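You operate a simulated robot arm through the tools that you are given. There is no shell and no other tool. Be economical: measure what you need, move in short steps, check, and stop when the job is done.

The job below is to be done with a simulated two-armed robot. You get a single attempt, and the scene is never put back.

JOB
Unpin the comb holder that the slate names and run the gauge's slide back to its stop.
Fine: slacken each wing nut first and leave it slack; hold each one still with your other hand as you work.

The check looks at the end state, three seconds after you hand in, the way a careful person would. Anything else that was tipped, shoved, dropped, spilled or broken makes it a failure.

ROBOT AND FRAMES
Two 7-joint arms with two-finger parallel grippers on one trunk, on a base that drives. Base frame: it is fixed to the floor where the robot stands at the start and does not move with it; the origin is under the middle of the robot, x ahead of it, y to its left, z up; the surface under the hand at the start is at about z = 800. Readings come in mm, rad, newtons and seconds.
The left shoulder is at the start at [70, 163, 1270], the right one opposite. With the tool pointing down near the work surface each hand reaches from about 320 to 860 mm from the robot's upright axis, wherever it stands, measured 20 degrees to its own side. Places, roughly: black-handled tray [-1500, 2750, 750]; clasp lever of the blue mould [900, -100, 900]; clasp lever of the grey mould [800, 200, 900]; clay extruder plunger [900, -500, 800]; pin of the green comb holder [500, -100, 800]; pin of the red comb holder [500, 700, 800]; plaster slab with the red grip [-1250, 2000, 750]; plaster slab with the yellow grip [-1250, 1750, 750]; push rod of the blue mould [800, -100, 800]; push rod of the grey mould [800, 200, 800]; red slide of the gauge [500, 400, 800]; ribbed clay piece [-1250, 2250, 750]; white rod [-1500, 2250, 750]; wing nut of the gauge [500, 300, 800]; wing nut of the green comb holder [500, 0, 900]; wing nut of the red comb holder [500, 700, 900]. Payload 3.43 kg a hand.
Tool frame (each hand has its own): the origin (TCP) lies between the finger pads and is the grasp point; the fingertips stand 34 mm ahead of it; z points along the fingers, y is the line along which they close. The gripper opens to 128 mm. The fingers are 24 mm wide and 12 mm thick; the gripper's body (48 by 130 mm) begins 96 mm behind the TCP.
Orientation is told as [roll, pitch, yaw] about the base's x, y, z axes, in that order, counted from this pose: with the fingers straight down and closing along the base's y, the tool's x points along the base's -x, its y along +y and its z along -z.

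CONTROLS
- The arms move only by the tool apply_moves. It takes "left_rows", "right_rows" or both (then of equal length, played together; a hand with none holds still); each is a list that holds one entry, the list of rows, each a list of 7 numbers: the shift along the base's x, y, z in m, then the turn, a rotation vector about the base's x, y, z in rad, then the gripper command, from -1 (fully open) to 1 (shut), values between in proportion. In form: [[[dx, dy, dz, rx, ry, rz, grip], ...]]. A call has 1 to 10 rows; each row shifts and turns the commanded pose from where the row before left it. Each row takes 0.2 s and may step no farther than 50 mm and 0.15 rad from the row before; otherwise, or with a gripper value out of range, the whole call is refused. A pose out of reach is approached as far as the arm can. The call stops where the force on the tool passes 40 N (or 10 N more than at its start, if that is more) or the arm is blocked; 0.2 s more then pass. The fingers move at their own pace (about 153 mm/s each) and stop on an object; they squeeze with about 40 N. The grip force told is the motor's: it shows also when the fingers shut on nothing. Time passes only in rows, and 0.2 s behind the last, so rows that do not move let the fingers close. The reply holds the time, the measured pose of the TCP, the force on the tool along the base axes, the opening and the grip force, in the units named above and with some noise, with the torque about the TCP (base axes, N m) and any sound that the robot's microphone picked up.
- Cameras (640 x 400 px; columns grow to the right, rows downward): "scene" is now at [131.4, 20.6, 1500.2]; the picture's right is [0.27, -0.96, 0.00], its down [-0.67, -0.19, -0.72] and it looks along [0.69, 0.20, -0.70] (base axes); focal length 255 px, centre (320, 200). "left" rides on the left gripper at [76, 11, -160] in its tool frame; the picture's right is [-0.15, 0.99, 0.00], its down [-0.88, -0.13, -0.46] and it looks along [-0.45, -0.07, 0.89] (tool axes); focal length 234 px, centre (320, 200). "right" rides on the right gripper at [76, -11, -160] in its tool frame; the picture's right is [0.15, 0.99, 0.00], its down [-0.88, 0.13, -0.46] and it looks along [-0.45, 0.07, 0.89] (tool axes); focal length 234 px, centre (320, 200). There is no depth. A picture from a camera that has moved, and an enlarged one, comes with that camera's place and axes in the base frame and with its lens. The place of the scene camera against the robot may be out by one fixed shift of up to 18 mm in any direction.
- capture(camera): a new picture of that camera. It takes no simulated time.
- lift_body(by): slides the trunk up (or, below 0, down) by that many mm; the arms and the scene camera ride with it, the base frame stays. It gives what a move gives, with no picture.
- drive_base(legs): drives the robot by 1 to 6 legs, each [ahead, left, turn to the left] in mm, mm and rad, along the robot's own axes; the way and the turn of a leg run together, so that a leg with both is an arc; at most 1500 mm and 3.142 rad a leg. The arms and the cameras ride along, it lands a little off, and it stops where it bumps. It gives what a move gives.
- head_to(pan, tilt): turns the head with the scene camera to pan (to the left, within 1.501 rad either way) and tilt (down, from -0.506 to 1.204), counted from straight ahead of the robot. It gives what a move gives.
- inspect(camera, box): a new picture of the part [left, top, right, bottom] of that camera's present view, enlarged. It takes no simulated time.
- sign_off(): hands the job in; it is judged then, once.

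Work in short steps. Places have to be worked out from the pictures, the camera data and where the tool is seen: move nearer, look again, correct. Check each grasp and each placing, and mend what went wrong. You have 120 turns and 92 pictures in all, those below and enlarged ones among them. Open the grippers and draw the arms clear of the work before you hand the job in, unless the task says otherwise; then end with one line.

The tools are called after "Request:" as name(argument=value, ...) on one line, values as JSON. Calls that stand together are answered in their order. apply_moves: Moves the arms, as the interface text tells. Its arguments: {"type":"object","properties":{"left_rows":{"type":"array","items":{"type":"array","items":{"type":"array","items":{"type":"number"}}}},"right_rows":{"type":"array","items":{"type":"array","items":{"type":"array","items":{"type":"number"}}}}},"required":[]} The other tools are called the same way: lift_body (by) slides the trunk up or down; drive_base (legs) drives the base; head_to (pan, tilt) turns the head that bears the scene camera; capture (camera) takes a picture; inspect (camera, box) takes an enlarged picture of a part of a camera's view; sign_off () hands the job in.

At the start:

```text
clock: 0.0
left_ee_pos: [328.6, 508.1, 1123.4]
left_tool_rot: [0.0, 0.0, 0.0]
left_wrist_force: [0.2, 0.1, 0.9]
left_wrist_torque: [-0.02, -0.01, 0.0]
left_width: 127.9
left_finger_force: 0.1
right_ee_pos: [580.0, 98.1, 1182.5]
right_tool_rot: [0.001, 0.0, 0.001]
right_wrist_force: [0.9, 0.3, -0.1]
right_wrist_torque: [-0.02, 0.0, -0.02]
right_width: 128.0
right_finger_force: 0.0
trunk travel left (down, up): [-750.0, 190.0]
robot x, y, heading: [0.2, 1.8, 0.002]
head pan, tilt: [0.278, 0.77]
```

scene: 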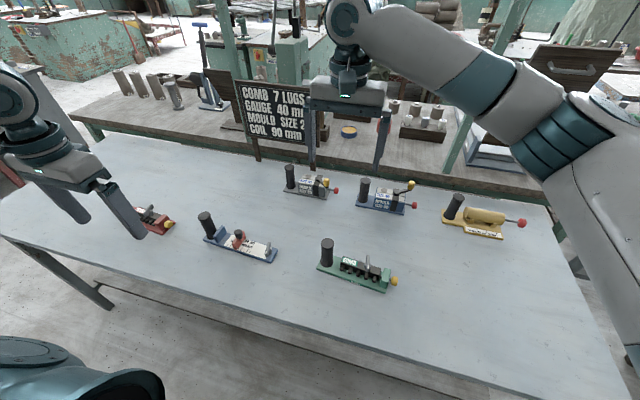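
right: 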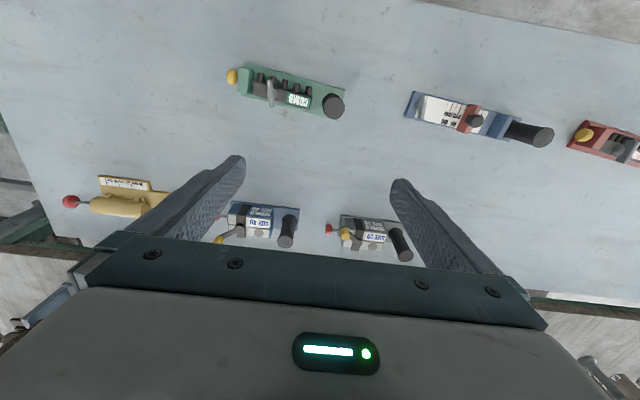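
left: 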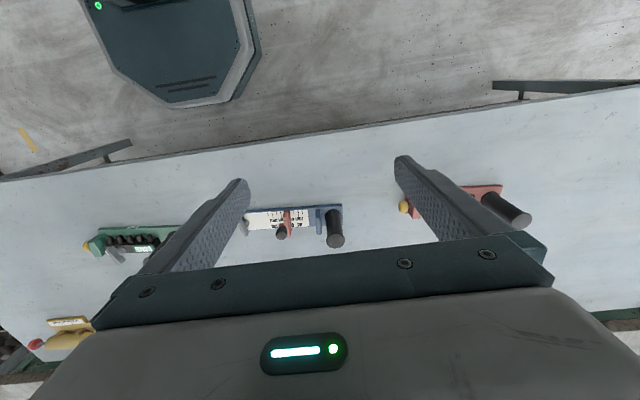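

The slate seems to say COMB 7 LUGS; I enlarge the slate and both comb holders to read their labels.

Request:
inspect(camera="scene", box=[225, 70, 345, 150])

Request:
inspect(camera="right", box=[210, 50, 370, 150])

Request:
inspect(camera="right", box=[400, 80, 640, 180])

Request:
inspect(camera="scene", box=[190, 200, 410, 310])

```text
5.00 times, centred on (285, 110) of scene
camera zoom: at [131.4, 20.6, 1500.2], right [0.27, -0.96, 0.0], down [-0.67, -0.19, -0.72], along [0.69, 0.2, -0.7], focal length 1274 px, centre (495, 650)
```

zoom: 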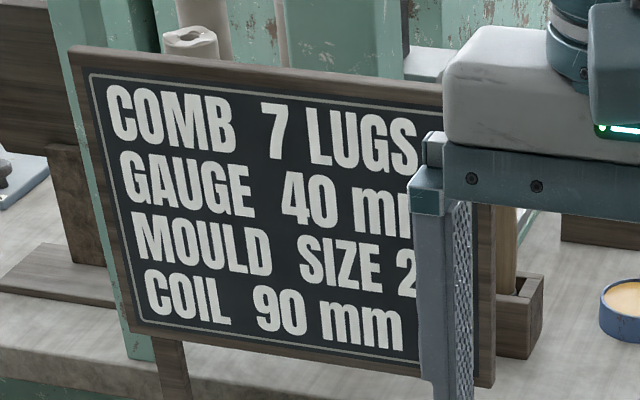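

```text
4.00 times, centred on (290, 100) of right
camera zoom: at [502.3, 87.8, 1342.5], right [-0.15, 0.99, 0.0], down [0.88, 0.13, 0.46], along [0.45, 0.07, -0.89], focal length 937 px, centre (440, 600)
```

zoom: 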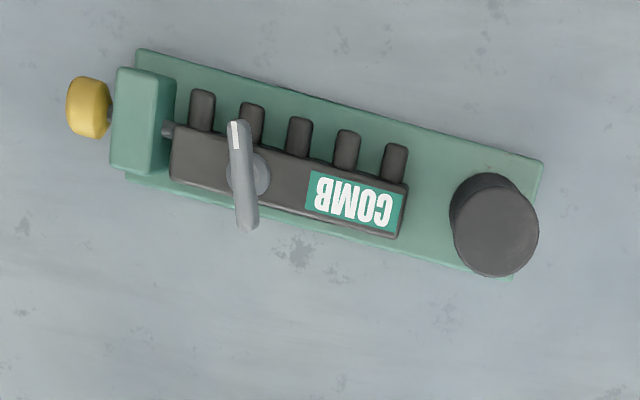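

```text
2.67 times, centred on (520, 130) of right
camera zoom: at [502.3, 87.8, 1342.5], right [-0.15, 0.99, 0.0], down [0.88, 0.13, 0.46], along [0.45, 0.07, -0.89], focal length 624 px, centre (-213, 387)
```

zoom: 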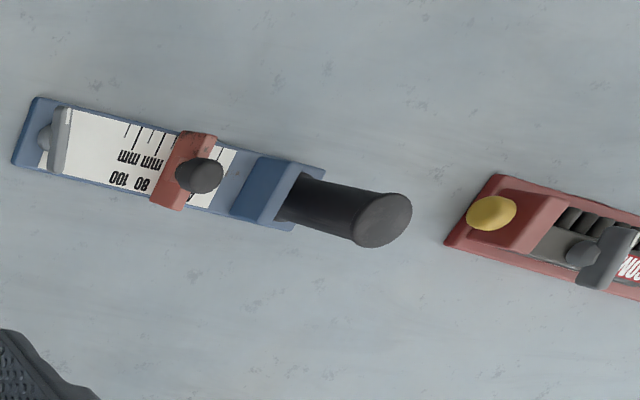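

```text
2.91 times, centred on (300, 255) of scene
camera zoom: at [131.4, 20.6, 1500.2], right [0.27, -0.96, 0.0], down [-0.67, -0.19, -0.72], along [0.69, 0.2, -0.7], focal length 741 px, centre (378, 40)
```

zoom: 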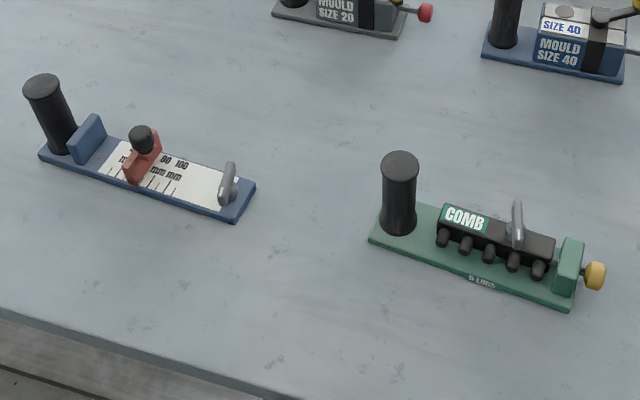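

Green holder has 5 lugs, so red is the likely 7-lug one; the gauge's wing nut is at its right end, its stop presumably near the handle. I drive left so both hands can reach the red holder and the gauge.

Request:
drive_base(legs=[[0, 450, 0]])

Request:
head_to(pan=0.1, tilt=0.9)

Request:
capture(camera="scene")

Request:
capture(camera="right")

```text
clock: 2.7
left_ee_pos: [315.2, 966.8, 1122.6]
left_tool_rot: [-0.001, 0.0, 0.019]
left_wrist_force: [0.4, 0.2, -0.9]
left_wrist_torque: [-0.03, 0.03, 0.02]
left_width: 128.0
left_finger_force: 0.1
right_ee_pos: [572.7, 563.5, 1182.9]
right_tool_rot: [-0.002, -0.001, 0.017]
right_wrist_force: [0.4, 0.3, 1.8]
right_wrist_torque: [0.01, 0.02, -0.01]
right_width: 128.0
right_finger_force: 0.0
trunk travel left (down, up): [-750.0, 190.0]
robot x, y, heading: [-7.7, 452.9, 0.022]
head pan, tilt: [0.278, 0.77]
```

```text
clock: 3.5
left_ee_pos: [315.4, 968.6, 1121.3]
left_tool_rot: [-0.002, 0.0, 0.018]
left_wrist_force: [-0.4, -0.4, 0.0]
left_wrist_torque: [-0.02, -0.03, -0.02]
left_width: 128.0
left_finger_force: 0.0
right_ee_pos: [572.4, 566.9, 1181.7]
right_tool_rot: [0.0, 0.0, 0.017]
right_wrist_force: [-1.1, -0.3, -0.1]
right_wrist_torque: [-0.02, 0.0, 0.02]
right_width: 127.9
right_finger_force: 0.1
trunk travel left (down, up): [-750.0, 190.0]
robot x, y, heading: [-5.5, 452.7, 0.017]
head pan, tilt: [0.099, 0.901]
```

```text
84 pictures are left
camera scene: at [123.1, 463.4, 1489.9], right [0.12, -0.99, 0.0], down [-0.78, -0.09, -0.62], along [0.62, 0.07, -0.78], focal length 255 px, centre (320, 200)
```

scene: 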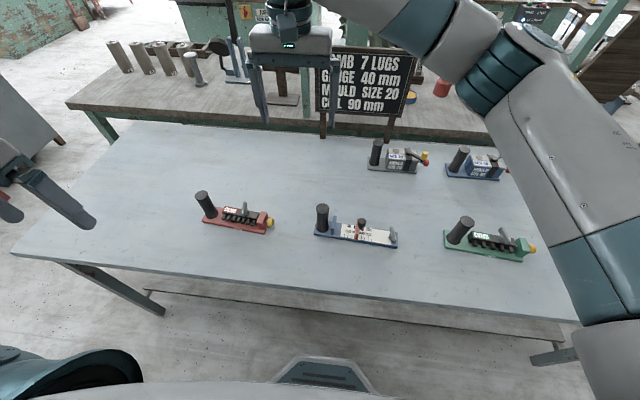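

```text
83 pictures are left
camera right: at [496.4, 552.4, 1342.5], right [-0.16, 0.99, 0.0], down [0.88, 0.15, 0.46], along [0.45, 0.07, -0.89], focal length 234 px, centre (320, 200)
```

right: 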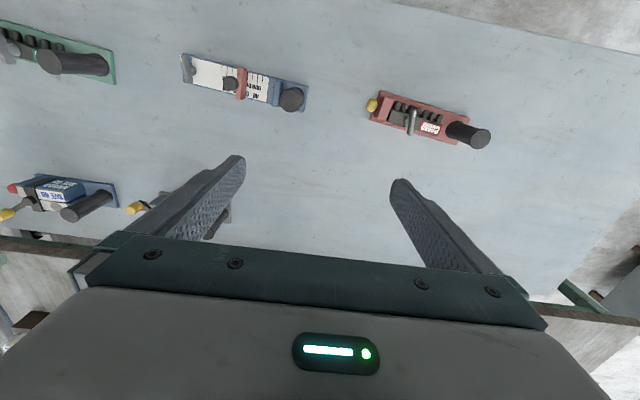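

Now enlarge the red holder and the gauge.

Request:
inspect(camera="right", box=[350, 75, 510, 175])

Request:
inspect(camera="scene", box=[180, 170, 300, 245])

Request:
inspect(camera="right", box=[165, 30, 325, 130])

Request:
inspect(camera="scene", box=[300, 190, 420, 265])

Request:
inspect(camera="scene", box=[435, 205, 555, 280])

```text
4.00 times, centred on (430, 125) of right
camera zoom: at [496.4, 552.4, 1342.5], right [-0.16, 0.99, 0.0], down [0.88, 0.15, 0.46], along [0.45, 0.07, -0.89], focal length 937 px, centre (-120, 500)
```

zoom: 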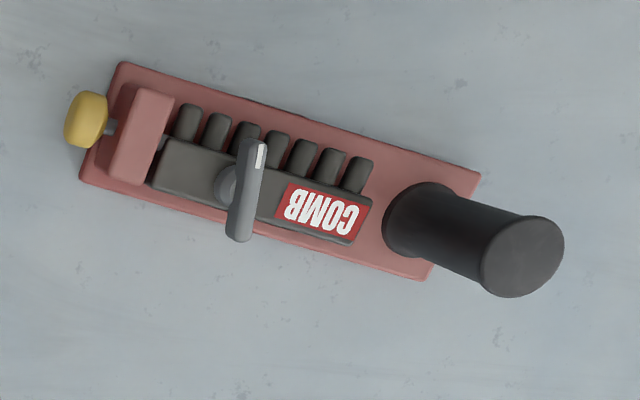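

```text
5.33 times, centred on (240, 208) of scene
camera zoom: at [123.1, 463.4, 1489.9], right [0.12, -0.99, 0.0], down [-0.78, -0.09, -0.62], along [0.62, 0.07, -0.78], focal length 1358 px, centre (747, 160)
```

zoom: 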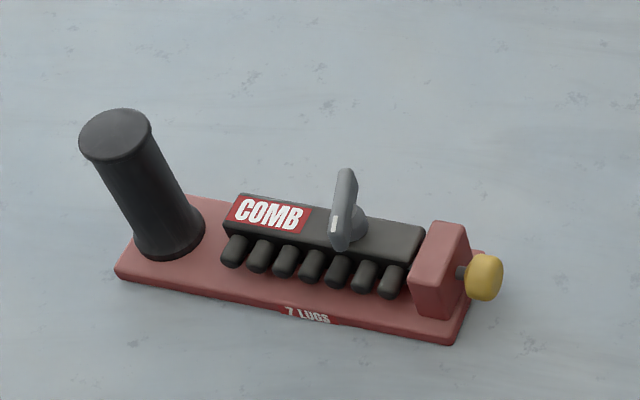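

```text
4.00 times, centred on (245, 80) of right
camera zoom: at [496.4, 552.4, 1342.5], right [-0.16, 0.99, 0.0], down [0.88, 0.15, 0.46], along [0.45, 0.07, -0.89], focal length 937 px, centre (620, 680)
```

zoom: 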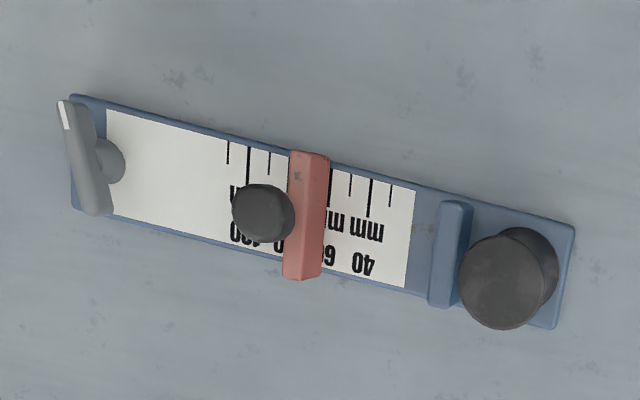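

```text
5.33 times, centred on (360, 228) of scene
camera zoom: at [123.1, 463.4, 1489.9], right [0.12, -0.99, 0.0], down [-0.78, -0.09, -0.62], along [0.62, 0.07, -0.78], focal length 1358 px, centre (107, 53)
```

zoom: 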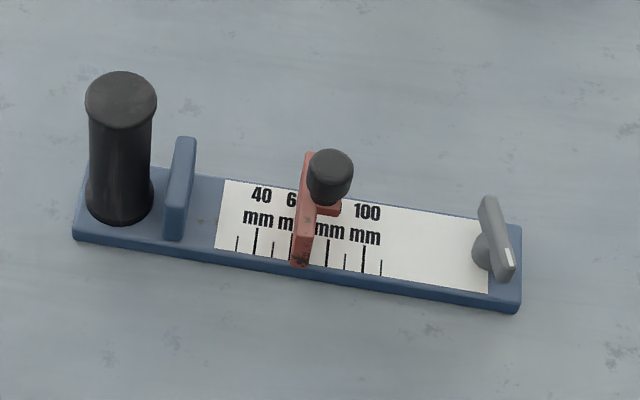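

```text
5.33 times, centred on (495, 242) of scene
camera zoom: at [123.1, 463.4, 1489.9], right [0.12, -0.99, 0.0], down [-0.78, -0.09, -0.62], along [0.62, 0.07, -0.78], focal length 1358 px, centre (-613, -27)
```

zoom: 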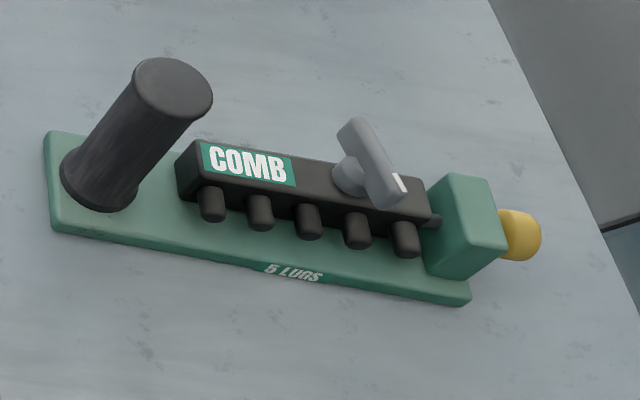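

The red holder reads 7 LUGS, so it's the one. I estimate its wing nut at about [538, 750, 850] with the wing along x (slightly yawed ~0.15). I bring the right hand above it for a closer look.

Request:
apply_moves(right_rows=[[[-0.0042, 0.023, -0.0225, 0, 0, 0.018, -1], [-0.0042, 0.023, -0.0225, 0, 0, 0.018, -1], [-0.0042, 0.023, -0.0225, 0, 0, 0.018, -1], [-0.0042, 0.023, -0.0225, 0, 0, 0.018, -1], [-0.0042, 0.023, -0.0225, 0, 0, 0.018, -1], [-0.0042, 0.023, -0.0225, 0, 0, 0.018, -1], [-0.0042, 0.023, -0.0225, 0, 0, 0.018, -1], [-0.0042, 0.023, -0.0225, 0, 0, 0.018, -1], [0, 0, 0, 0, 0, 0, -1]]])

Request:
capture(camera="right")

Request:
capture(camera="scene")

```text
clock: 5.5
left_ee_pos: [313.6, 967.4, 1122.5]
left_tool_rot: [-0.001, 0.0, 0.02]
left_wrist_force: [0.0, -0.8, -0.7]
left_wrist_torque: [0.01, 0.02, 0.0]
left_width: 128.2
left_finger_force: 0.1
right_ee_pos: [537.7, 749.3, 997.2]
right_tool_rot: [0.0, 0.001, 0.16]
right_wrist_force: [0.1, -0.4, 0.1]
right_wrist_torque: [0.01, 0.01, -0.03]
right_width: 127.9
right_finger_force: 0.1
trunk travel left (down, up): [-750.0, 190.0]
robot x, y, heading: [-4.4, 453.6, 0.016]
head pan, tilt: [0.099, 0.901]
```

```text
77 pictures are left
camera right: at [463.6, 725.7, 1158.2], right [-0.3, 0.95, 0.0], down [0.85, 0.27, 0.46], along [0.43, 0.14, -0.89], focal length 234 px, centre (320, 200)
```

right: 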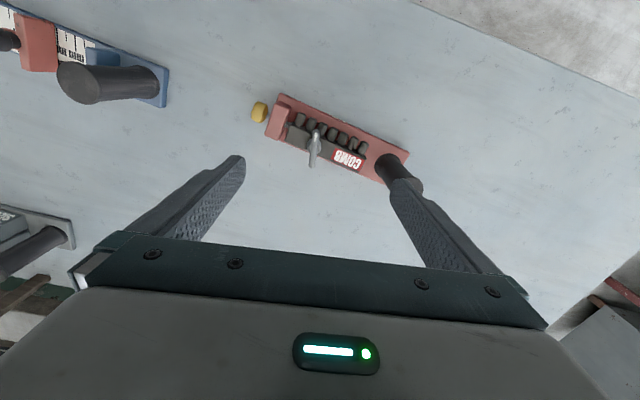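

```text
76 pictures are left
camera scene: at [123.3, 462.3, 1489.8], right [0.12, -0.99, 0.0], down [-0.78, -0.09, -0.62], along [0.62, 0.07, -0.78], focal length 255 px, centre (320, 200)
```

scene: 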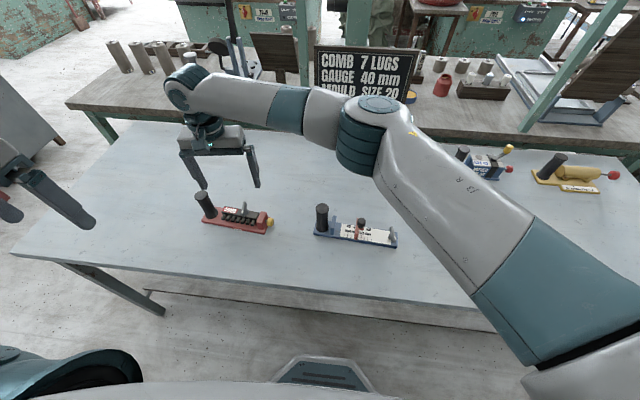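

I enlarge the holder to pin down nut, handle and pin.

Request:
inspect(camera="right", box=[240, 80, 440, 205])

Request:
inspect(camera="scene", box=[180, 170, 300, 245])

```text
3.20 times, centred on (340, 142) of right
camera zoom: at [463.6, 725.7, 1158.2], right [-0.3, 0.95, 0.0], down [0.85, 0.27, 0.46], along [0.43, 0.14, -0.89], focal length 749 px, centre (256, 384)
```

zoom: 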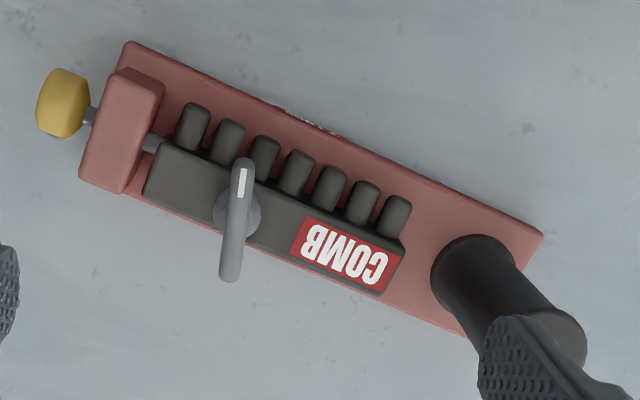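

```text
5.33 times, centred on (240, 208) of scene
camera zoom: at [123.3, 462.3, 1489.8], right [0.12, -0.99, 0.0], down [-0.78, -0.09, -0.62], along [0.62, 0.07, -0.78], focal length 1358 px, centre (747, 160)
```

zoom: 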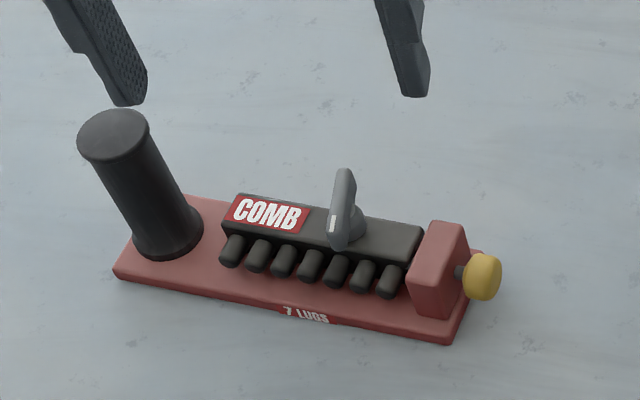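

Estimates: wing nut centre ≈[538.5, 743, 864], wing yaw ≈0.17; handle axis ≈[544, 868], top z≈898. I bring the left hand round (closing along x, tilted in from the left) to a pre-grasp of the handle.

Request:
apply_moves(left_rows=[[[0.015, 0.005, -0.005, 0, 0, -0.15, -1], [0.015, 0.005, -0.005, 0, 0, -0.15, -1], [0.015, 0.005, -0.005, 0, 0, -0.15, -1], [0.015, 0.005, -0.005, 0, 0, -0.15, -1], [0.015, 0.005, -0.005, 0, 0, -0.15, -1], [0.015, 0.005, -0.005, 0, 0, -0.15, -1], [0.015, 0.005, -0.005, 0, 0, -0.15, -1], [0.015, 0.005, -0.005, 0, 0, -0.15, -1], [0.015, 0.005, -0.005, 0, 0, -0.15, -1], [0.015, 0.005, -0.005, 0, 0, -0.15, -1]]])

```text
clock: 7.7
left_ee_pos: [466.8, 1017.5, 1071.8]
left_tool_rot: [-0.002, 0.0, -1.483]
left_wrist_force: [-0.4, 0.0, -0.2]
left_wrist_torque: [-0.01, 0.02, 0.0]
left_width: 128.0
left_finger_force: 0.0
right_ee_pos: [537.2, 750.0, 997.1]
right_tool_rot: [0.0, -0.001, 0.16]
right_wrist_force: [-0.4, 0.3, -0.2]
right_wrist_torque: [-0.01, 0.02, -0.02]
right_width: 128.0
right_finger_force: 0.1
trunk travel left (down, up): [-750.0, 190.0]
robot x, y, heading: [-2.2, 455.0, 0.019]
head pan, tilt: [0.099, 0.901]
```

Left hand is turned; now tilt it and bring it to the pre-grasp.

Request:
apply_moves(left_rows=[[[0.013, -0.012, -0.01, 0, 0, -0.088, -1], [0.013, -0.015, -0.016, -0.1, 0, 0, -1], [0.013, -0.015, -0.016, -0.1, 0, 0, -1], [0.013, -0.015, -0.016, -0.1, 0, 0, -1], [0.013, -0.015, -0.016, -0.1, 0, 0, -1], [0.013, -0.015, -0.016, -0.1, 0, 0, -1], [0, 0, 0, 0, 0, 0, -1]]])

Request:
capture(camera="left")

Request:
capture(camera="scene")

```text
clock: 9.3
left_ee_pos: [542.2, 929.0, 983.0]
left_tool_rot: [0.001, -0.501, -1.57]
left_wrist_force: [0.0, -0.5, 0.2]
left_wrist_torque: [-0.01, 0.01, -0.03]
left_width: 128.2
left_finger_force: 0.1
right_ee_pos: [536.4, 749.6, 998.9]
right_tool_rot: [0.001, -0.002, 0.162]
right_wrist_force: [-0.1, 0.9, 0.0]
right_wrist_torque: [-0.04, -0.01, 0.0]
right_width: 128.1
right_finger_force: 0.1
trunk travel left (down, up): [-750.0, 190.0]
robot x, y, heading: [-5.1, 454.9, 0.019]
head pan, tilt: [0.099, 0.901]
```

```text
73 pictures are left
camera left: at [553.4, 1071.3, 1088.3], right [0.99, -0.13, 0.07], down [-0.13, -0.55, 0.82], along [-0.07, -0.82, -0.56], focal length 234 px, centre (320, 200)
```

left: 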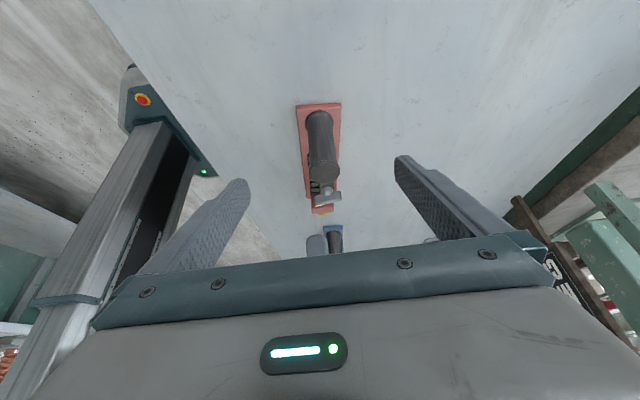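

```text
72 pictures are left
camera scene: at [122.5, 462.5, 1489.9], right [0.12, -0.99, 0.0], down [-0.78, -0.09, -0.62], along [0.62, 0.07, -0.78], focal length 255 px, centre (320, 200)
```

scene: 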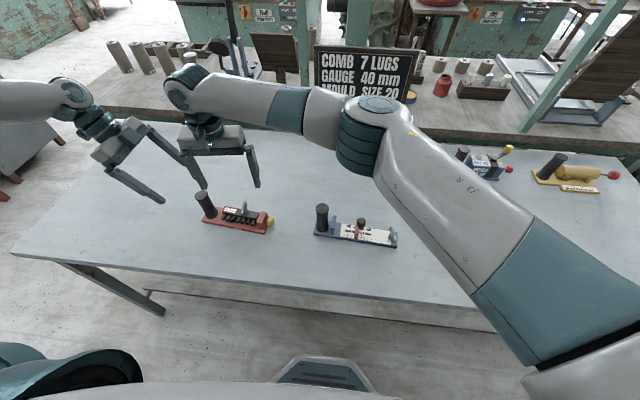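

I check the handle's place in an enlarged left view.

Request:
inspect(camera="left", box=[260, 90, 400, 220])

```text
3.08 times, centred on (330, 155) of left
camera zoom: at [553.4, 1071.3, 1088.3], right [0.99, -0.13, 0.07], down [-0.13, -0.55, 0.82], along [-0.07, -0.82, -0.56], focal length 720 px, centre (289, 338)
```

zoom: 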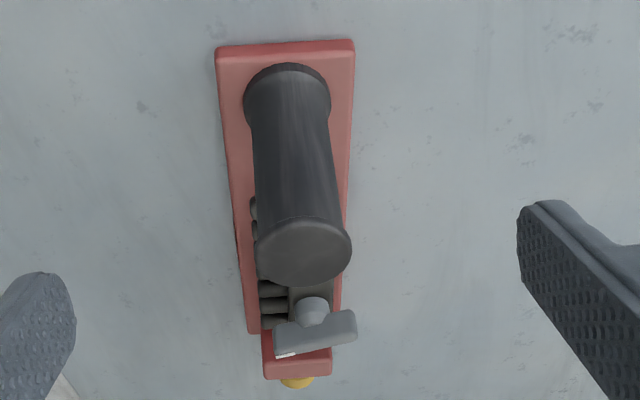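

Handle axis ≈[543.5, 862], top ≈905. I advance the left hand along its fingers and close on the handle.

Request:
apply_moves(left_rows=[[[0.0013, -0.017, -0.028, 0, 0, 0, -1], [0, -0.017, -0.028, 0, 0, 0, -1], [0, -0.017, -0.028, 0, 0, 0, -1], [0, -0.016, -0.028, 0, 0, 0, -1], [0, 0, 0, 0, 0, 0, -1]]])

Request:
capture(camera="left")

Request:
inspect(camera="scene", box=[140, 150, 300, 250])

```text
clock: 10.5
left_ee_pos: [535.4, 866.1, 881.2]
left_tool_rot: [0.0, -0.499, -1.569]
left_wrist_force: [0.1, -0.2, 0.2]
left_wrist_torque: [0.01, 0.0, 0.0]
left_width: 128.2
left_finger_force: 0.0
left hand out of reach, approached as far as the arm can: row 4
right_ee_pos: [537.2, 750.5, 999.2]
right_tool_rot: [0.0, -0.003, 0.162]
right_wrist_force: [-1.3, 0.1, 0.6]
right_wrist_torque: [0.02, 0.02, -0.01]
right_width: 128.0
right_finger_force: 0.0
trunk travel left (down, up): [-750.0, 190.0]
robot x, y, heading: [-4.9, 457.6, 0.017]
head pan, tilt: [0.099, 0.901]
```

```text
70 pictures are left
camera left: at [545.4, 1008.7, 986.3], right [0.99, -0.13, 0.07], down [-0.13, -0.56, 0.82], along [-0.06, -0.82, -0.57], focal length 234 px, centre (320, 200)
```

left: 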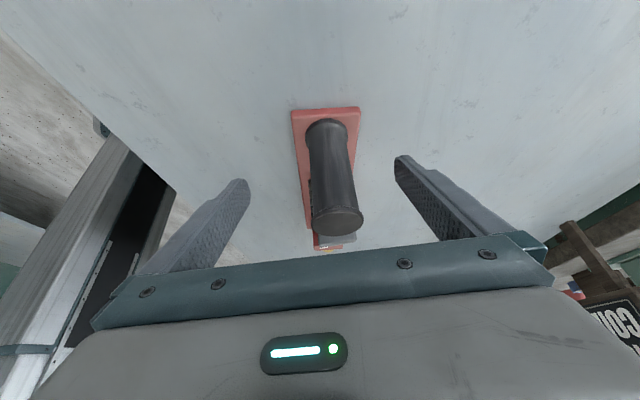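

```text
4.00 times, centred on (220, 200) of scene
camera zoom: at [122.0, 463.8, 1489.9], right [0.12, -0.99, 0.0], down [-0.78, -0.09, -0.62], along [0.62, 0.07, -0.78], focal length 1019 px, centre (720, 200)
```

zoom: 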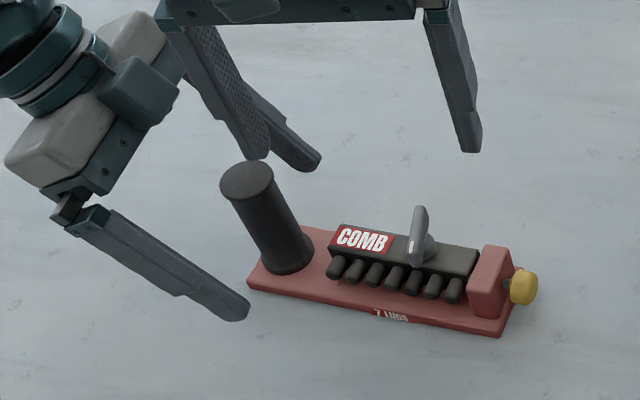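

Left arm is at its reach limit, so I'll back both hands up and lower the trunk 120 mm to gain reach.

Request:
apply_moves(left_rows=[[[0, 0.018, 0.03, 0, 0, 0, -1], [0, 0.018, 0.03, 0, 0, 0, -1], [0, 0.018, 0.03, 0, 0, 0, -1], [0, 0.018, 0.03, 0, 0, 0, -1], [0, 0, 0, 0, 0, 0, -1]]], right_rows=[[[0, 0, 0.03, 0, 0, 0, -1], [0, 0, 0.03, 0, 0, 0, -1], [0, 0, 0.03, 0, 0, 0, -1], [0, 0, 0.03, 0, 0, 0, -1], [0, 0, 0, 0, 0, 0, -1]]])

Request:
lift_body(by=-120)

```text
clock: 11.7
left_ee_pos: [537.6, 934.1, 1001.3]
left_tool_rot: [-0.001, -0.501, -1.567]
left_wrist_force: [-0.1, -0.7, 0.1]
left_wrist_torque: [0.03, 0.03, -0.02]
left_width: 127.8
left_finger_force: 0.0
right_ee_pos: [539.3, 744.7, 1122.2]
right_tool_rot: [-0.002, 0.0, 0.164]
right_wrist_force: [0.2, -0.1, 0.0]
right_wrist_torque: [0.01, 0.06, 0.02]
right_width: 127.9
right_finger_force: 0.0
right hand out of reach, approached as far as the arm can: row 3
trunk travel left (down, up): [-750.0, 190.0]
robot x, y, heading: [-2.4, 453.8, 0.021]
head pan, tilt: [0.099, 0.901]
```

```text
clock: 13.2
left_ee_pos: [536.8, 933.9, 880.6]
left_tool_rot: [-0.003, -0.5, -1.567]
left_wrist_force: [-0.1, -0.4, 0.4]
left_wrist_torque: [-0.03, -0.03, -0.01]
left_width: 128.1
left_finger_force: 0.0
right_ee_pos: [538.3, 745.4, 1002.3]
right_tool_rot: [0.0, 0.001, 0.163]
right_wrist_force: [-0.4, 0.0, -0.1]
right_wrist_torque: [0.02, 0.01, 0.01]
right_width: 128.0
right_finger_force: 0.2
trunk travel left (down, up): [-630.0, 310.0]
robot x, y, heading: [-8.1, 458.4, 0.019]
head pan, tilt: [0.099, 0.901]
```

Now the left hand can approach sideways, fingers either side of the handle.

Request:
apply_moves(left_rows=[[[0.003, -0.024, -0.005, 0, 0, 0, -1], [0.003, -0.024, -0.005, 0, 0, 0, -1], [0, -0.024, 0, 0, 0, 0, -1], [0, 0, 0, 0, 0, 0, -1]]])

Request:
capture(camera="left")

Request:
capture(camera="scene")

```text
clock: 14.2
left_ee_pos: [543.9, 860.9, 871.1]
left_tool_rot: [-0.003, -0.501, -1.566]
left_wrist_force: [0.4, -0.7, 0.2]
left_wrist_torque: [-0.01, 0.02, -0.03]
left_width: 128.1
left_finger_force: 0.1
right_ee_pos: [539.2, 746.2, 1003.3]
right_tool_rot: [-0.001, 0.0, 0.163]
right_wrist_force: [0.3, 0.7, -0.3]
right_wrist_torque: [0.01, 0.0, 0.04]
right_width: 128.1
right_finger_force: 0.0
trunk travel left (down, up): [-630.0, 310.0]
robot x, y, heading: [-7.2, 453.5, 0.021]
head pan, tilt: [0.099, 0.901]
```

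```text
68 pictures are left
camera left: at [553.5, 1004.1, 975.7], right [0.99, -0.13, 0.07], down [-0.13, -0.55, 0.82], along [-0.07, -0.82, -0.56], focal length 234 px, centre (320, 200)
```

left: 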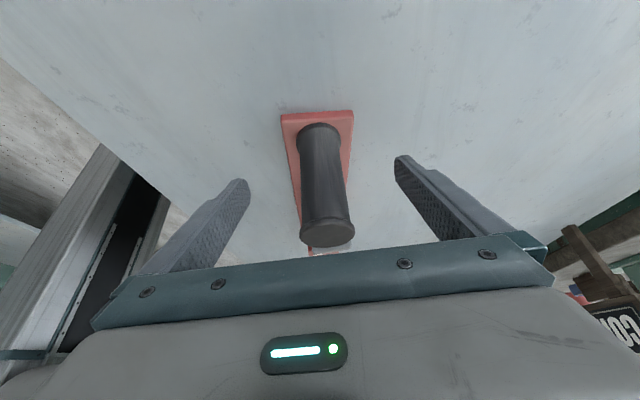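

```text
67 pictures are left
camera scene: at [123.0, 463.2, 1369.8], right [0.12, -0.99, 0.0], down [-0.78, -0.09, -0.62], along [0.62, 0.07, -0.78], focal length 255 px, centre (320, 200)
```

scene: 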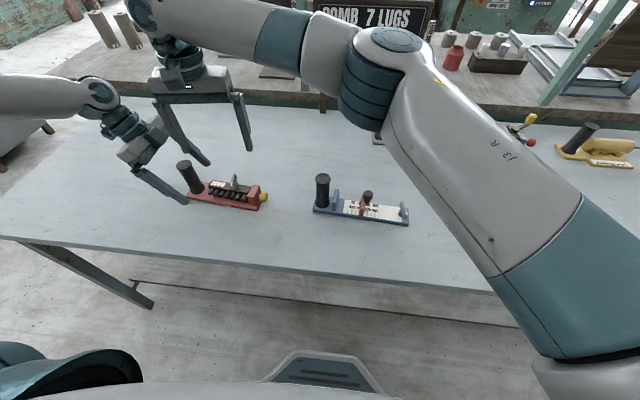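

The handle is centred between the left fingers; close on it.

Request:
apply_moves(left_rows=[[[0, 0, 0, 0, 0, 0, 0.25], [0, 0, 0, 0, 0, 0, 0.25], [0, 0, 0, 0, 0, 0, 1], [0, 0, 0, 0, 0, 0, 1], [0, 0, 0, 0, 0, 0, 1]]])

Request:
capture(camera="right")

```text
clock: 15.4
left_ee_pos: [542.9, 861.2, 871.6]
left_tool_rot: [-0.002, -0.5, -1.569]
left_wrist_force: [0.2, 0.7, 2.3]
left_wrist_torque: [0.05, -0.25, -0.17]
left_width: 32.9
left_finger_force: 39.9
right_ee_pos: [539.4, 746.1, 1002.8]
right_tool_rot: [0.0, -0.001, 0.161]
right_wrist_force: [-0.5, 0.0, -0.4]
right_wrist_torque: [-0.02, 0.02, -0.01]
right_width: 128.0
right_finger_force: 0.0
trunk travel left (down, up): [-630.0, 310.0]
robot x, y, heading: [-9.0, 455.5, 0.017]
head pan, tilt: [0.099, 0.901]
```

```text
66 pictures are left
camera right: at [465.0, 721.7, 1162.5], right [-0.3, 0.95, 0.0], down [0.85, 0.27, 0.46], along [0.43, 0.14, -0.89], focal length 234 px, centre (320, 200)
```

right: 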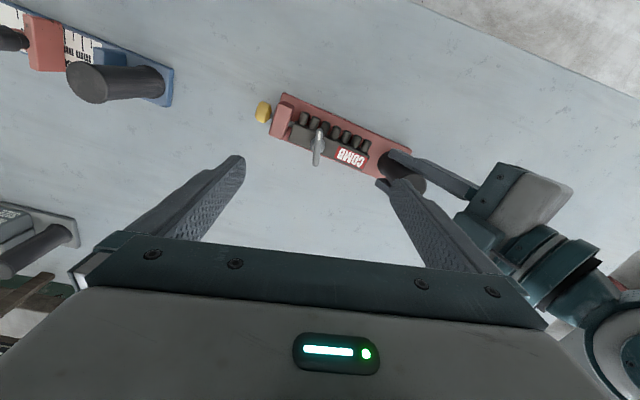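

Handle held (33 mm). Nut is at ≈[538, 744]; I narrow the right gripper and descend to z≈925 to check alignment.

Request:
apply_moves(right_rows=[[[-0.0005, -0.001, -0.02, 0, 0, 0.01, 0.3], [0, 0, -0.02, 0, 0, 0, 0.3], [0, 0, -0.02, 0, 0, 0, 0.3], [0, 0, -0.018, 0, 0, 0, 0.3], [0, 0, 0, 0, 0, 0, 0.3]]])

Request:
inspect(camera="right", box=[200, 80, 440, 230])

```text
clock: 16.6
left_ee_pos: [541.9, 862.7, 870.4]
left_tool_rot: [-0.001, -0.501, -1.568]
left_wrist_force: [-1.7, -0.9, 0.6]
left_wrist_torque: [-0.07, -0.02, -0.16]
left_width: 33.3
left_finger_force: 40.0
right_ee_pos: [537.6, 742.1, 923.8]
right_tool_rot: [0.001, -0.001, 0.171]
right_wrist_force: [-0.2, -0.3, 0.2]
right_wrist_torque: [0.0, -0.01, 0.0]
right_width: 44.8
right_finger_force: 0.0
trunk travel left (down, up): [-630.0, 310.0]
robot x, y, heading: [-7.3, 452.3, 0.022]
head pan, tilt: [0.099, 0.901]
```

```text
2.67 times, centred on (320, 155) of right
camera zoom: at [464.4, 718.2, 1084.0], right [-0.31, 0.95, 0.0], down [0.85, 0.28, 0.46], along [0.43, 0.14, -0.89], focal length 624 px, centre (320, 320)
```

zoom: 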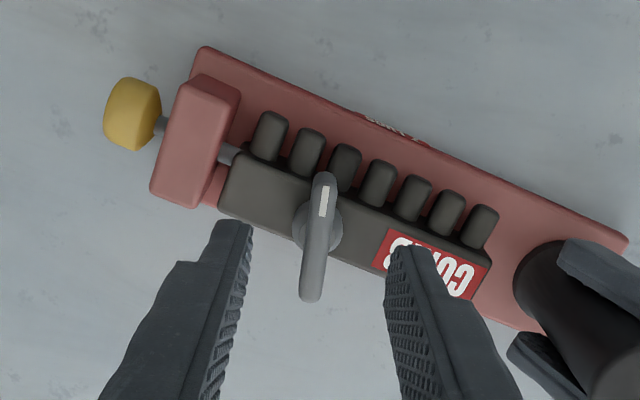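

Alignment looks good; descend to z≈890 and close on the wing.

Request:
apply_moves(right_rows=[[[0, 0.001, -0.012, 0, 0, 0, 0.3], [0, 0, -0.012, 0, 0, 0, 0.3], [0, 0, -0.01, 0, 0, 0, 0.3], [0, 0, 0, 0, 0, 0, 0.3]]])

Request:
inspect(camera="right", box=[200, 80, 440, 230])

Request:
inspect(camera="scene", box=[150, 130, 290, 230])

```text
clock: 17.6
left_ee_pos: [542.6, 861.8, 870.5]
left_tool_rot: [0.0, -0.5, -1.566]
left_wrist_force: [-1.9, -0.3, -0.1]
left_wrist_torque: [-0.06, -0.01, -0.16]
left_width: 33.3
left_finger_force: 40.4
right_ee_pos: [538.1, 744.8, 890.1]
right_tool_rot: [0.0, -0.002, 0.172]
right_wrist_force: [0.7, -0.1, 0.2]
right_wrist_torque: [0.0, -0.02, 0.0]
right_width: 44.5
right_finger_force: 0.0
trunk travel left (down, up): [-630.0, 310.0]
robot x, y, heading: [-1.3, 454.8, 0.015]
head pan, tilt: [0.099, 0.901]
```

```text
2.67 times, centred on (320, 155) of right
camera zoom: at [465.0, 721.0, 1050.5], right [-0.31, 0.95, 0.0], down [0.84, 0.28, 0.46], along [0.43, 0.14, -0.89], focal length 624 px, centre (320, 320)
```

zoom: 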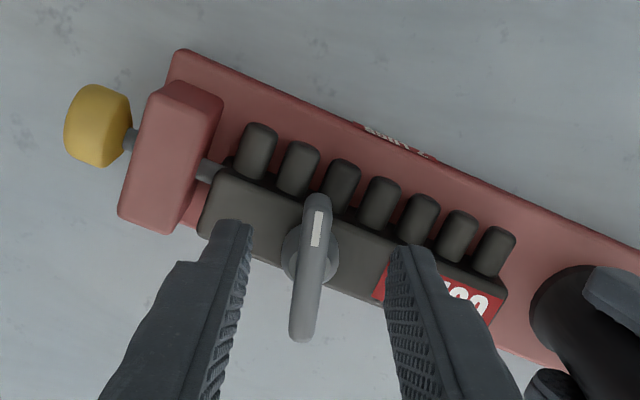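

```text
4.00 times, centred on (220, 180) of scene
camera zoom: at [122.9, 462.7, 1369.8], right [0.12, -0.99, 0.0], down [-0.78, -0.09, -0.62], along [0.62, 0.07, -0.78], focal length 1019 px, centre (720, 280)
```

zoom: 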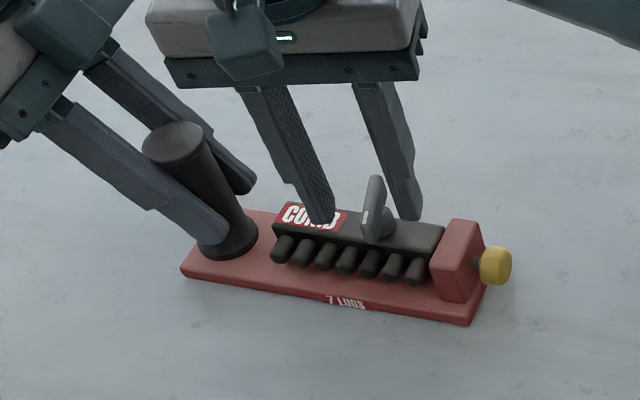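

Nut is ~3 mm to the −y side of the finger midline; I correct that and close.

Request:
apply_moves(right_rows=[[[0.0005, -0.003, 0, 0, 0, 0, 0.3], [0, 0, 0, 0, 0, 0, 0.6], [0, 0, 0, 0, 0, 0, 1], [0, 0, 0, 0, 0, 0, 1]]])

Request:
inspect(camera="right", box=[200, 80, 440, 230])

```text
clock: 18.6
left_ee_pos: [542.2, 861.3, 870.6]
left_tool_rot: [0.0, -0.5, -1.567]
left_wrist_force: [-0.9, -0.4, 0.6]
left_wrist_torque: [-0.01, -0.03, -0.25]
left_width: 33.1
left_finger_force: 39.6
right_ee_pos: [538.7, 743.4, 891.2]
right_tool_rot: [0.001, -0.001, 0.172]
right_wrist_force: [-0.9, -0.3, -0.7]
right_wrist_torque: [0.01, 0.02, 0.2]
right_width: 8.6
right_finger_force: 39.7
trunk travel left (down, up): [-630.0, 310.0]
robot x, y, heading: [-6.2, 454.9, 0.018]
head pan, tilt: [0.099, 0.901]
```

```text
2.67 times, centred on (320, 155) of right
camera zoom: at [465.1, 717.8, 1050.7], right [-0.31, 0.95, 0.0], down [0.85, 0.28, 0.46], along [0.43, 0.14, -0.89], focal length 624 px, centre (320, 320)
```

zoom: 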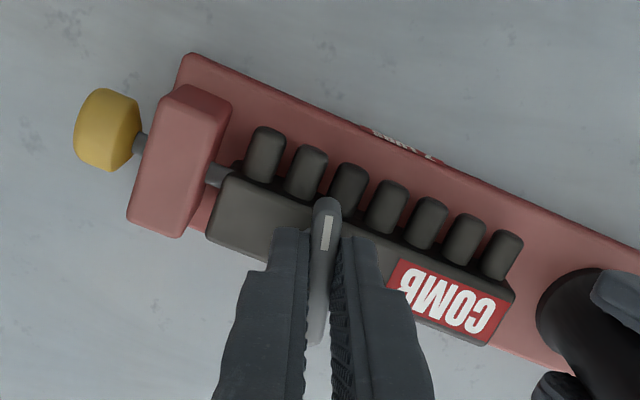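

The wing is gripped (8.6 mm). Turn it counter-clockwise ~0.8 rad while the left hand holds.

Request:
apply_moves(right_rows=[[[0, 0, 0, 0, 0, 0.1, 1], [0, 0, 0, 0, 0, 0.1, 1], [0, 0, 0, 0, 0, 0.1, 1], [0, 0, 0, 0, 0, 0.1, 1], [0, 0, 0, 0, 0, 0.1, 1], [0, 0, 0, 0, 0, 0.1, 1], [0, 0, 0, 0, 0, 0.1, 1], [0, 0, 0, 0, 0, 0.1, 1]]])

Request:
inspect(camera="right", box=[200, 80, 440, 230])

```text
clock: 20.4
left_ee_pos: [542.7, 862.7, 870.9]
left_tool_rot: [-0.002, -0.499, -1.57]
left_wrist_force: [-8.3, 14.0, 4.6]
left_wrist_torque: [-0.87, -0.27, -0.73]
left_width: 33.0
left_finger_force: 40.3
right_ee_pos: [540.2, 740.0, 890.3]
right_tool_rot: [-0.002, 0.0, 0.97]
right_wrist_force: [14.1, -13.6, 6.4]
right_wrist_torque: [-0.55, -0.22, -0.1]
right_width: 8.7
right_finger_force: 40.1
trunk travel left (down, up): [-630.0, 310.0]
robot x, y, heading: [-3.3, 455.4, 0.021]
head pan, tilt: [0.099, 0.901]
```

```text
2.67 times, centred on (320, 155) of right
camera zoom: at [505.1, 671.2, 1050.6], right [-0.9, 0.44, 0.0], down [0.39, 0.8, 0.46], along [0.2, 0.41, -0.89], focal length 624 px, centre (320, 320)
```

zoom: 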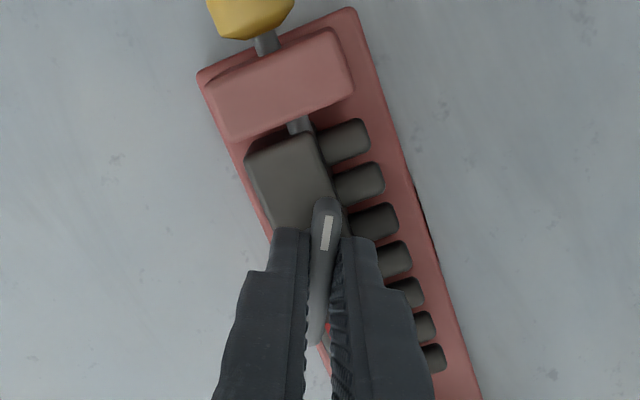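

It's turning freely with side load from a small axis offset; I shift a touch to relieve that and continue turning.

Request:
apply_moves(right_rows=[[[0.001, -0.001, 0, 0, 0, 0.1, 1], [0.001, -0.001, 0, 0, 0, 0.1, 1], [0, -0.0005, 0, 0, 0, 0.1, 1], [0, -0.0005, 0, 0, 0, 0.1, 1], [0, 0, 0, 0, 0, 0.1, 1], [0, 0, 0, 0, 0, 0.1, 1], [0, 0, 0, 0, 0, 0.1, 1]]])

Request:
inspect(camera="right", box=[200, 80, 440, 230])

Request:
capture(camera="scene")

```text
clock: 22.0
left_ee_pos: [542.6, 861.6, 871.2]
left_tool_rot: [-0.001, -0.501, -1.57]
left_wrist_force: [-8.7, 4.5, 0.3]
left_wrist_torque: [-0.52, -0.44, -0.65]
left_width: 33.2
left_finger_force: 40.3
right_ee_pos: [540.2, 739.1, 891.4]
right_tool_rot: [-0.001, -0.002, 1.675]
right_wrist_force: [9.8, -3.2, 10.1]
right_wrist_torque: [0.47, -0.1, -0.06]
right_width: 8.1
right_finger_force: 39.9
trunk travel left (down, up): [-630.0, 310.0]
robot x, y, heading: [-2.0, 456.7, 0.019]
head pan, tilt: [0.099, 0.901]
```

```text
2.67 times, centred on (320, 155) of right
camera zoom: at [558.2, 664.6, 1050.5], right [-0.97, -0.25, 0.0], down [-0.22, 0.86, 0.46], along [-0.11, 0.44, -0.89], focal length 624 px, centre (320, 320)
```

zoom: 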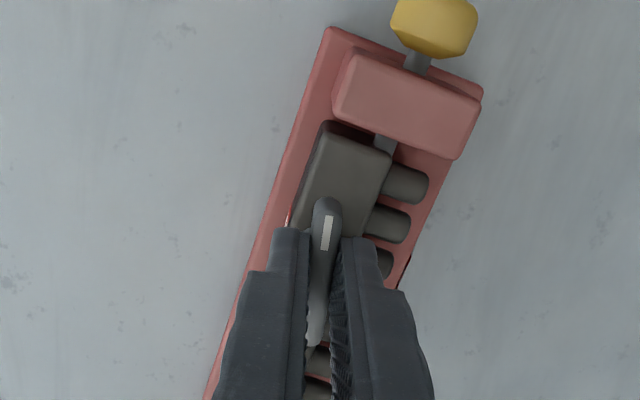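

```text
59 pictures are left
camera scene: at [122.6, 462.6, 1369.9], right [0.12, -0.99, 0.0], down [-0.78, -0.09, -0.62], along [0.62, 0.07, -0.78], focal length 255 px, centre (320, 200)
```

scene: 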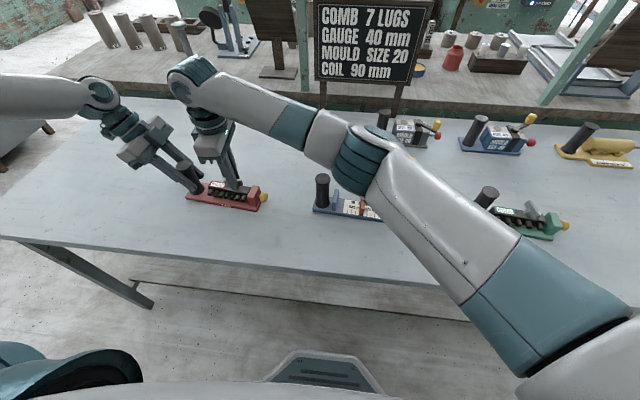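

Turned about 86° with little torque. I'll add ~0.6 rad to feel if there's an end stop, letting z rise slightly.

Request:
apply_moves(right_rows=[[[0.0005, 0, 0.0005, 0, 0, 0.1, 1], [0.0005, 0, 0.0005, 0, 0, 0.1, 1], [0, 0, 0, 0, 0, 0.1, 1], [0, 0, 0, 0, 0, 0.1, 1], [0, 0, 0, 0, 0, 0.1, 1], [0, 0, 0, 0, 0, 0.1, 1]]])

Request:
inspect(camera="right", box=[200, 80, 440, 230])

```text
clock: 23.4
left_ee_pos: [542.0, 861.5, 870.6]
left_tool_rot: [-0.003, -0.501, -1.57]
left_wrist_force: [-13.1, -5.3, 7.6]
left_wrist_torque: [-0.79, -0.54, -0.51]
left_width: 33.3
left_finger_force: 39.6
right_ee_pos: [543.0, 739.0, 892.1]
right_tool_rot: [0.0, 0.001, 2.272]
right_wrist_force: [12.8, 6.2, -4.9]
right_wrist_torque: [0.23, 0.13, -1.18]
right_width: 12.3
right_finger_force: 40.5
trunk travel left (down, up): [-630.0, 310.0]
robot x, y, heading: [-3.3, 455.6, 0.022]
head pan, tilt: [0.099, 0.901]
```

```text
2.67 times, centred on (320, 155) of right
camera zoom: at [599.2, 687.5, 1051.2], right [-0.66, -0.75, 0.0], down [-0.67, 0.59, 0.46], along [-0.34, 0.3, -0.89], focal length 624 px, centre (320, 320)
```

zoom: 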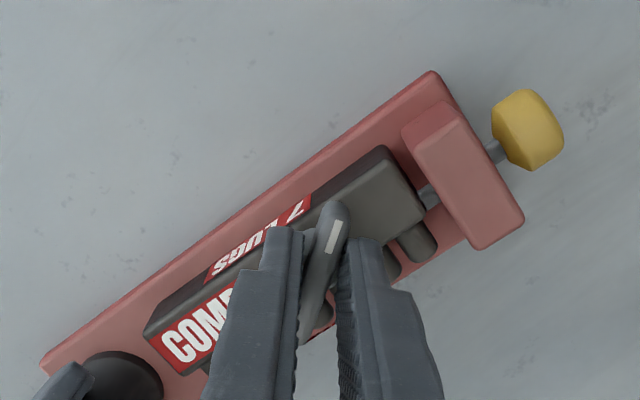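

Grip opened to 12 mm with a torque spike: the nut is against its slack-end stop. I back off slightly, open, and rise.

Request:
apply_moves(right_rows=[[[0, 0, 0, 0, 0, -0.13, 1], [0, 0, 0, 0, 0, -0.1, 0.6], [0, 0, 0, 0, 0, 0, 0.4], [0, 0, 0, 0, 0, 0, 0.4], [0, 0, 0.03, 0, 0, 0, 0.4], [0, 0, 0.04, 0, 0, 0, 0.4], [0, 0, 0.04, 0, 0, 0, 0.4], [0, 0, 0, 0, 0, 0, 0.4]]])

Request:
capture(camera="right")

```text
clock: 25.2
left_ee_pos: [542.4, 861.0, 870.8]
left_tool_rot: [-0.002, -0.5, -1.568]
left_wrist_force: [-2.2, -0.3, 0.1]
left_wrist_torque: [0.45, -0.06, -0.01]
left_width: 33.6
left_finger_force: 40.4
right_ee_pos: [545.5, 739.6, 1002.1]
right_tool_rot: [0.0, 0.0, 2.042]
right_wrist_force: [0.0, -0.6, -0.3]
right_wrist_torque: [-0.01, -0.02, -0.02]
right_width: 38.3
right_finger_force: 0.1
trunk travel left (down, up): [-630.0, 310.0]
robot x, y, heading: [-6.1, 453.8, 0.016]
head pan, tilt: [0.099, 0.901]
```

```text
57 pictures are left
camera right: at [588.4, 675.5, 1163.0], right [-0.82, -0.58, 0.0], down [-0.52, 0.73, 0.46], along [-0.26, 0.37, -0.89], focal length 234 px, centre (320, 200)
```

right: 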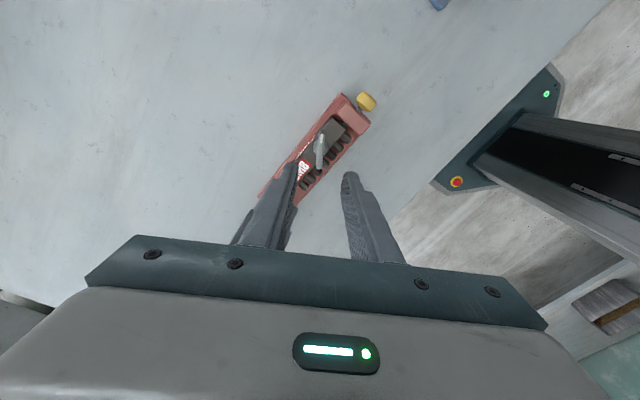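

Nut is released and turned. Now move the right hand above the yellow knob (≈[522, 664, 837]) with the fingers closing across the pin.

Request:
apply_moves(right_rows=[[[-0.005, -0.016, -0.008, 0, 0, -0.114, 0.2], [-0.005, -0.016, -0.008, 0, 0, -0.114, 0.2], [-0.005, -0.016, -0.008, 0, 0, -0.114, 0.2], [-0.005, -0.015, -0.008, 0, 0, -0.114, 0.2], [-0.004, -0.015, -0.008, 0, 0, -0.114, 0.2], [0, 0, 0, 0, 0, 0, 0.2]]])

Request:
inspect(camera="right", box=[200, 80, 440, 230])

```text
clock: 26.6
left_ee_pos: [542.6, 861.7, 871.5]
left_tool_rot: [-0.001, -0.501, -1.567]
left_wrist_force: [-0.1, -0.6, 0.3]
left_wrist_torque: [0.38, -0.09, 0.02]
left_width: 33.4
left_finger_force: 40.1
right_ee_pos: [518.1, 661.7, 963.7]
right_tool_rot: [0.001, -0.001, 1.468]
right_wrist_force: [-0.1, -0.8, -0.7]
right_wrist_torque: [-0.04, 0.03, 0.01]
right_width: 51.4
right_finger_force: 0.1
trunk travel left (down, up): [-630.0, 310.0]
robot x, y, heading: [-1.2, 454.3, 0.016]
head pan, tilt: [0.099, 0.901]
```

```text
2.67 times, centred on (320, 155) of right
camera zoom: at [521.4, 584.7, 1122.9], right [-1.0, -0.05, 0.0], down [-0.04, 0.89, 0.46], along [-0.02, 0.46, -0.89], focal length 624 px, centre (320, 320)
```

zoom: 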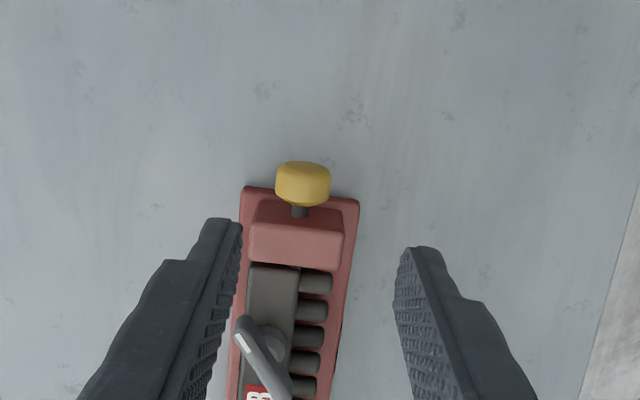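

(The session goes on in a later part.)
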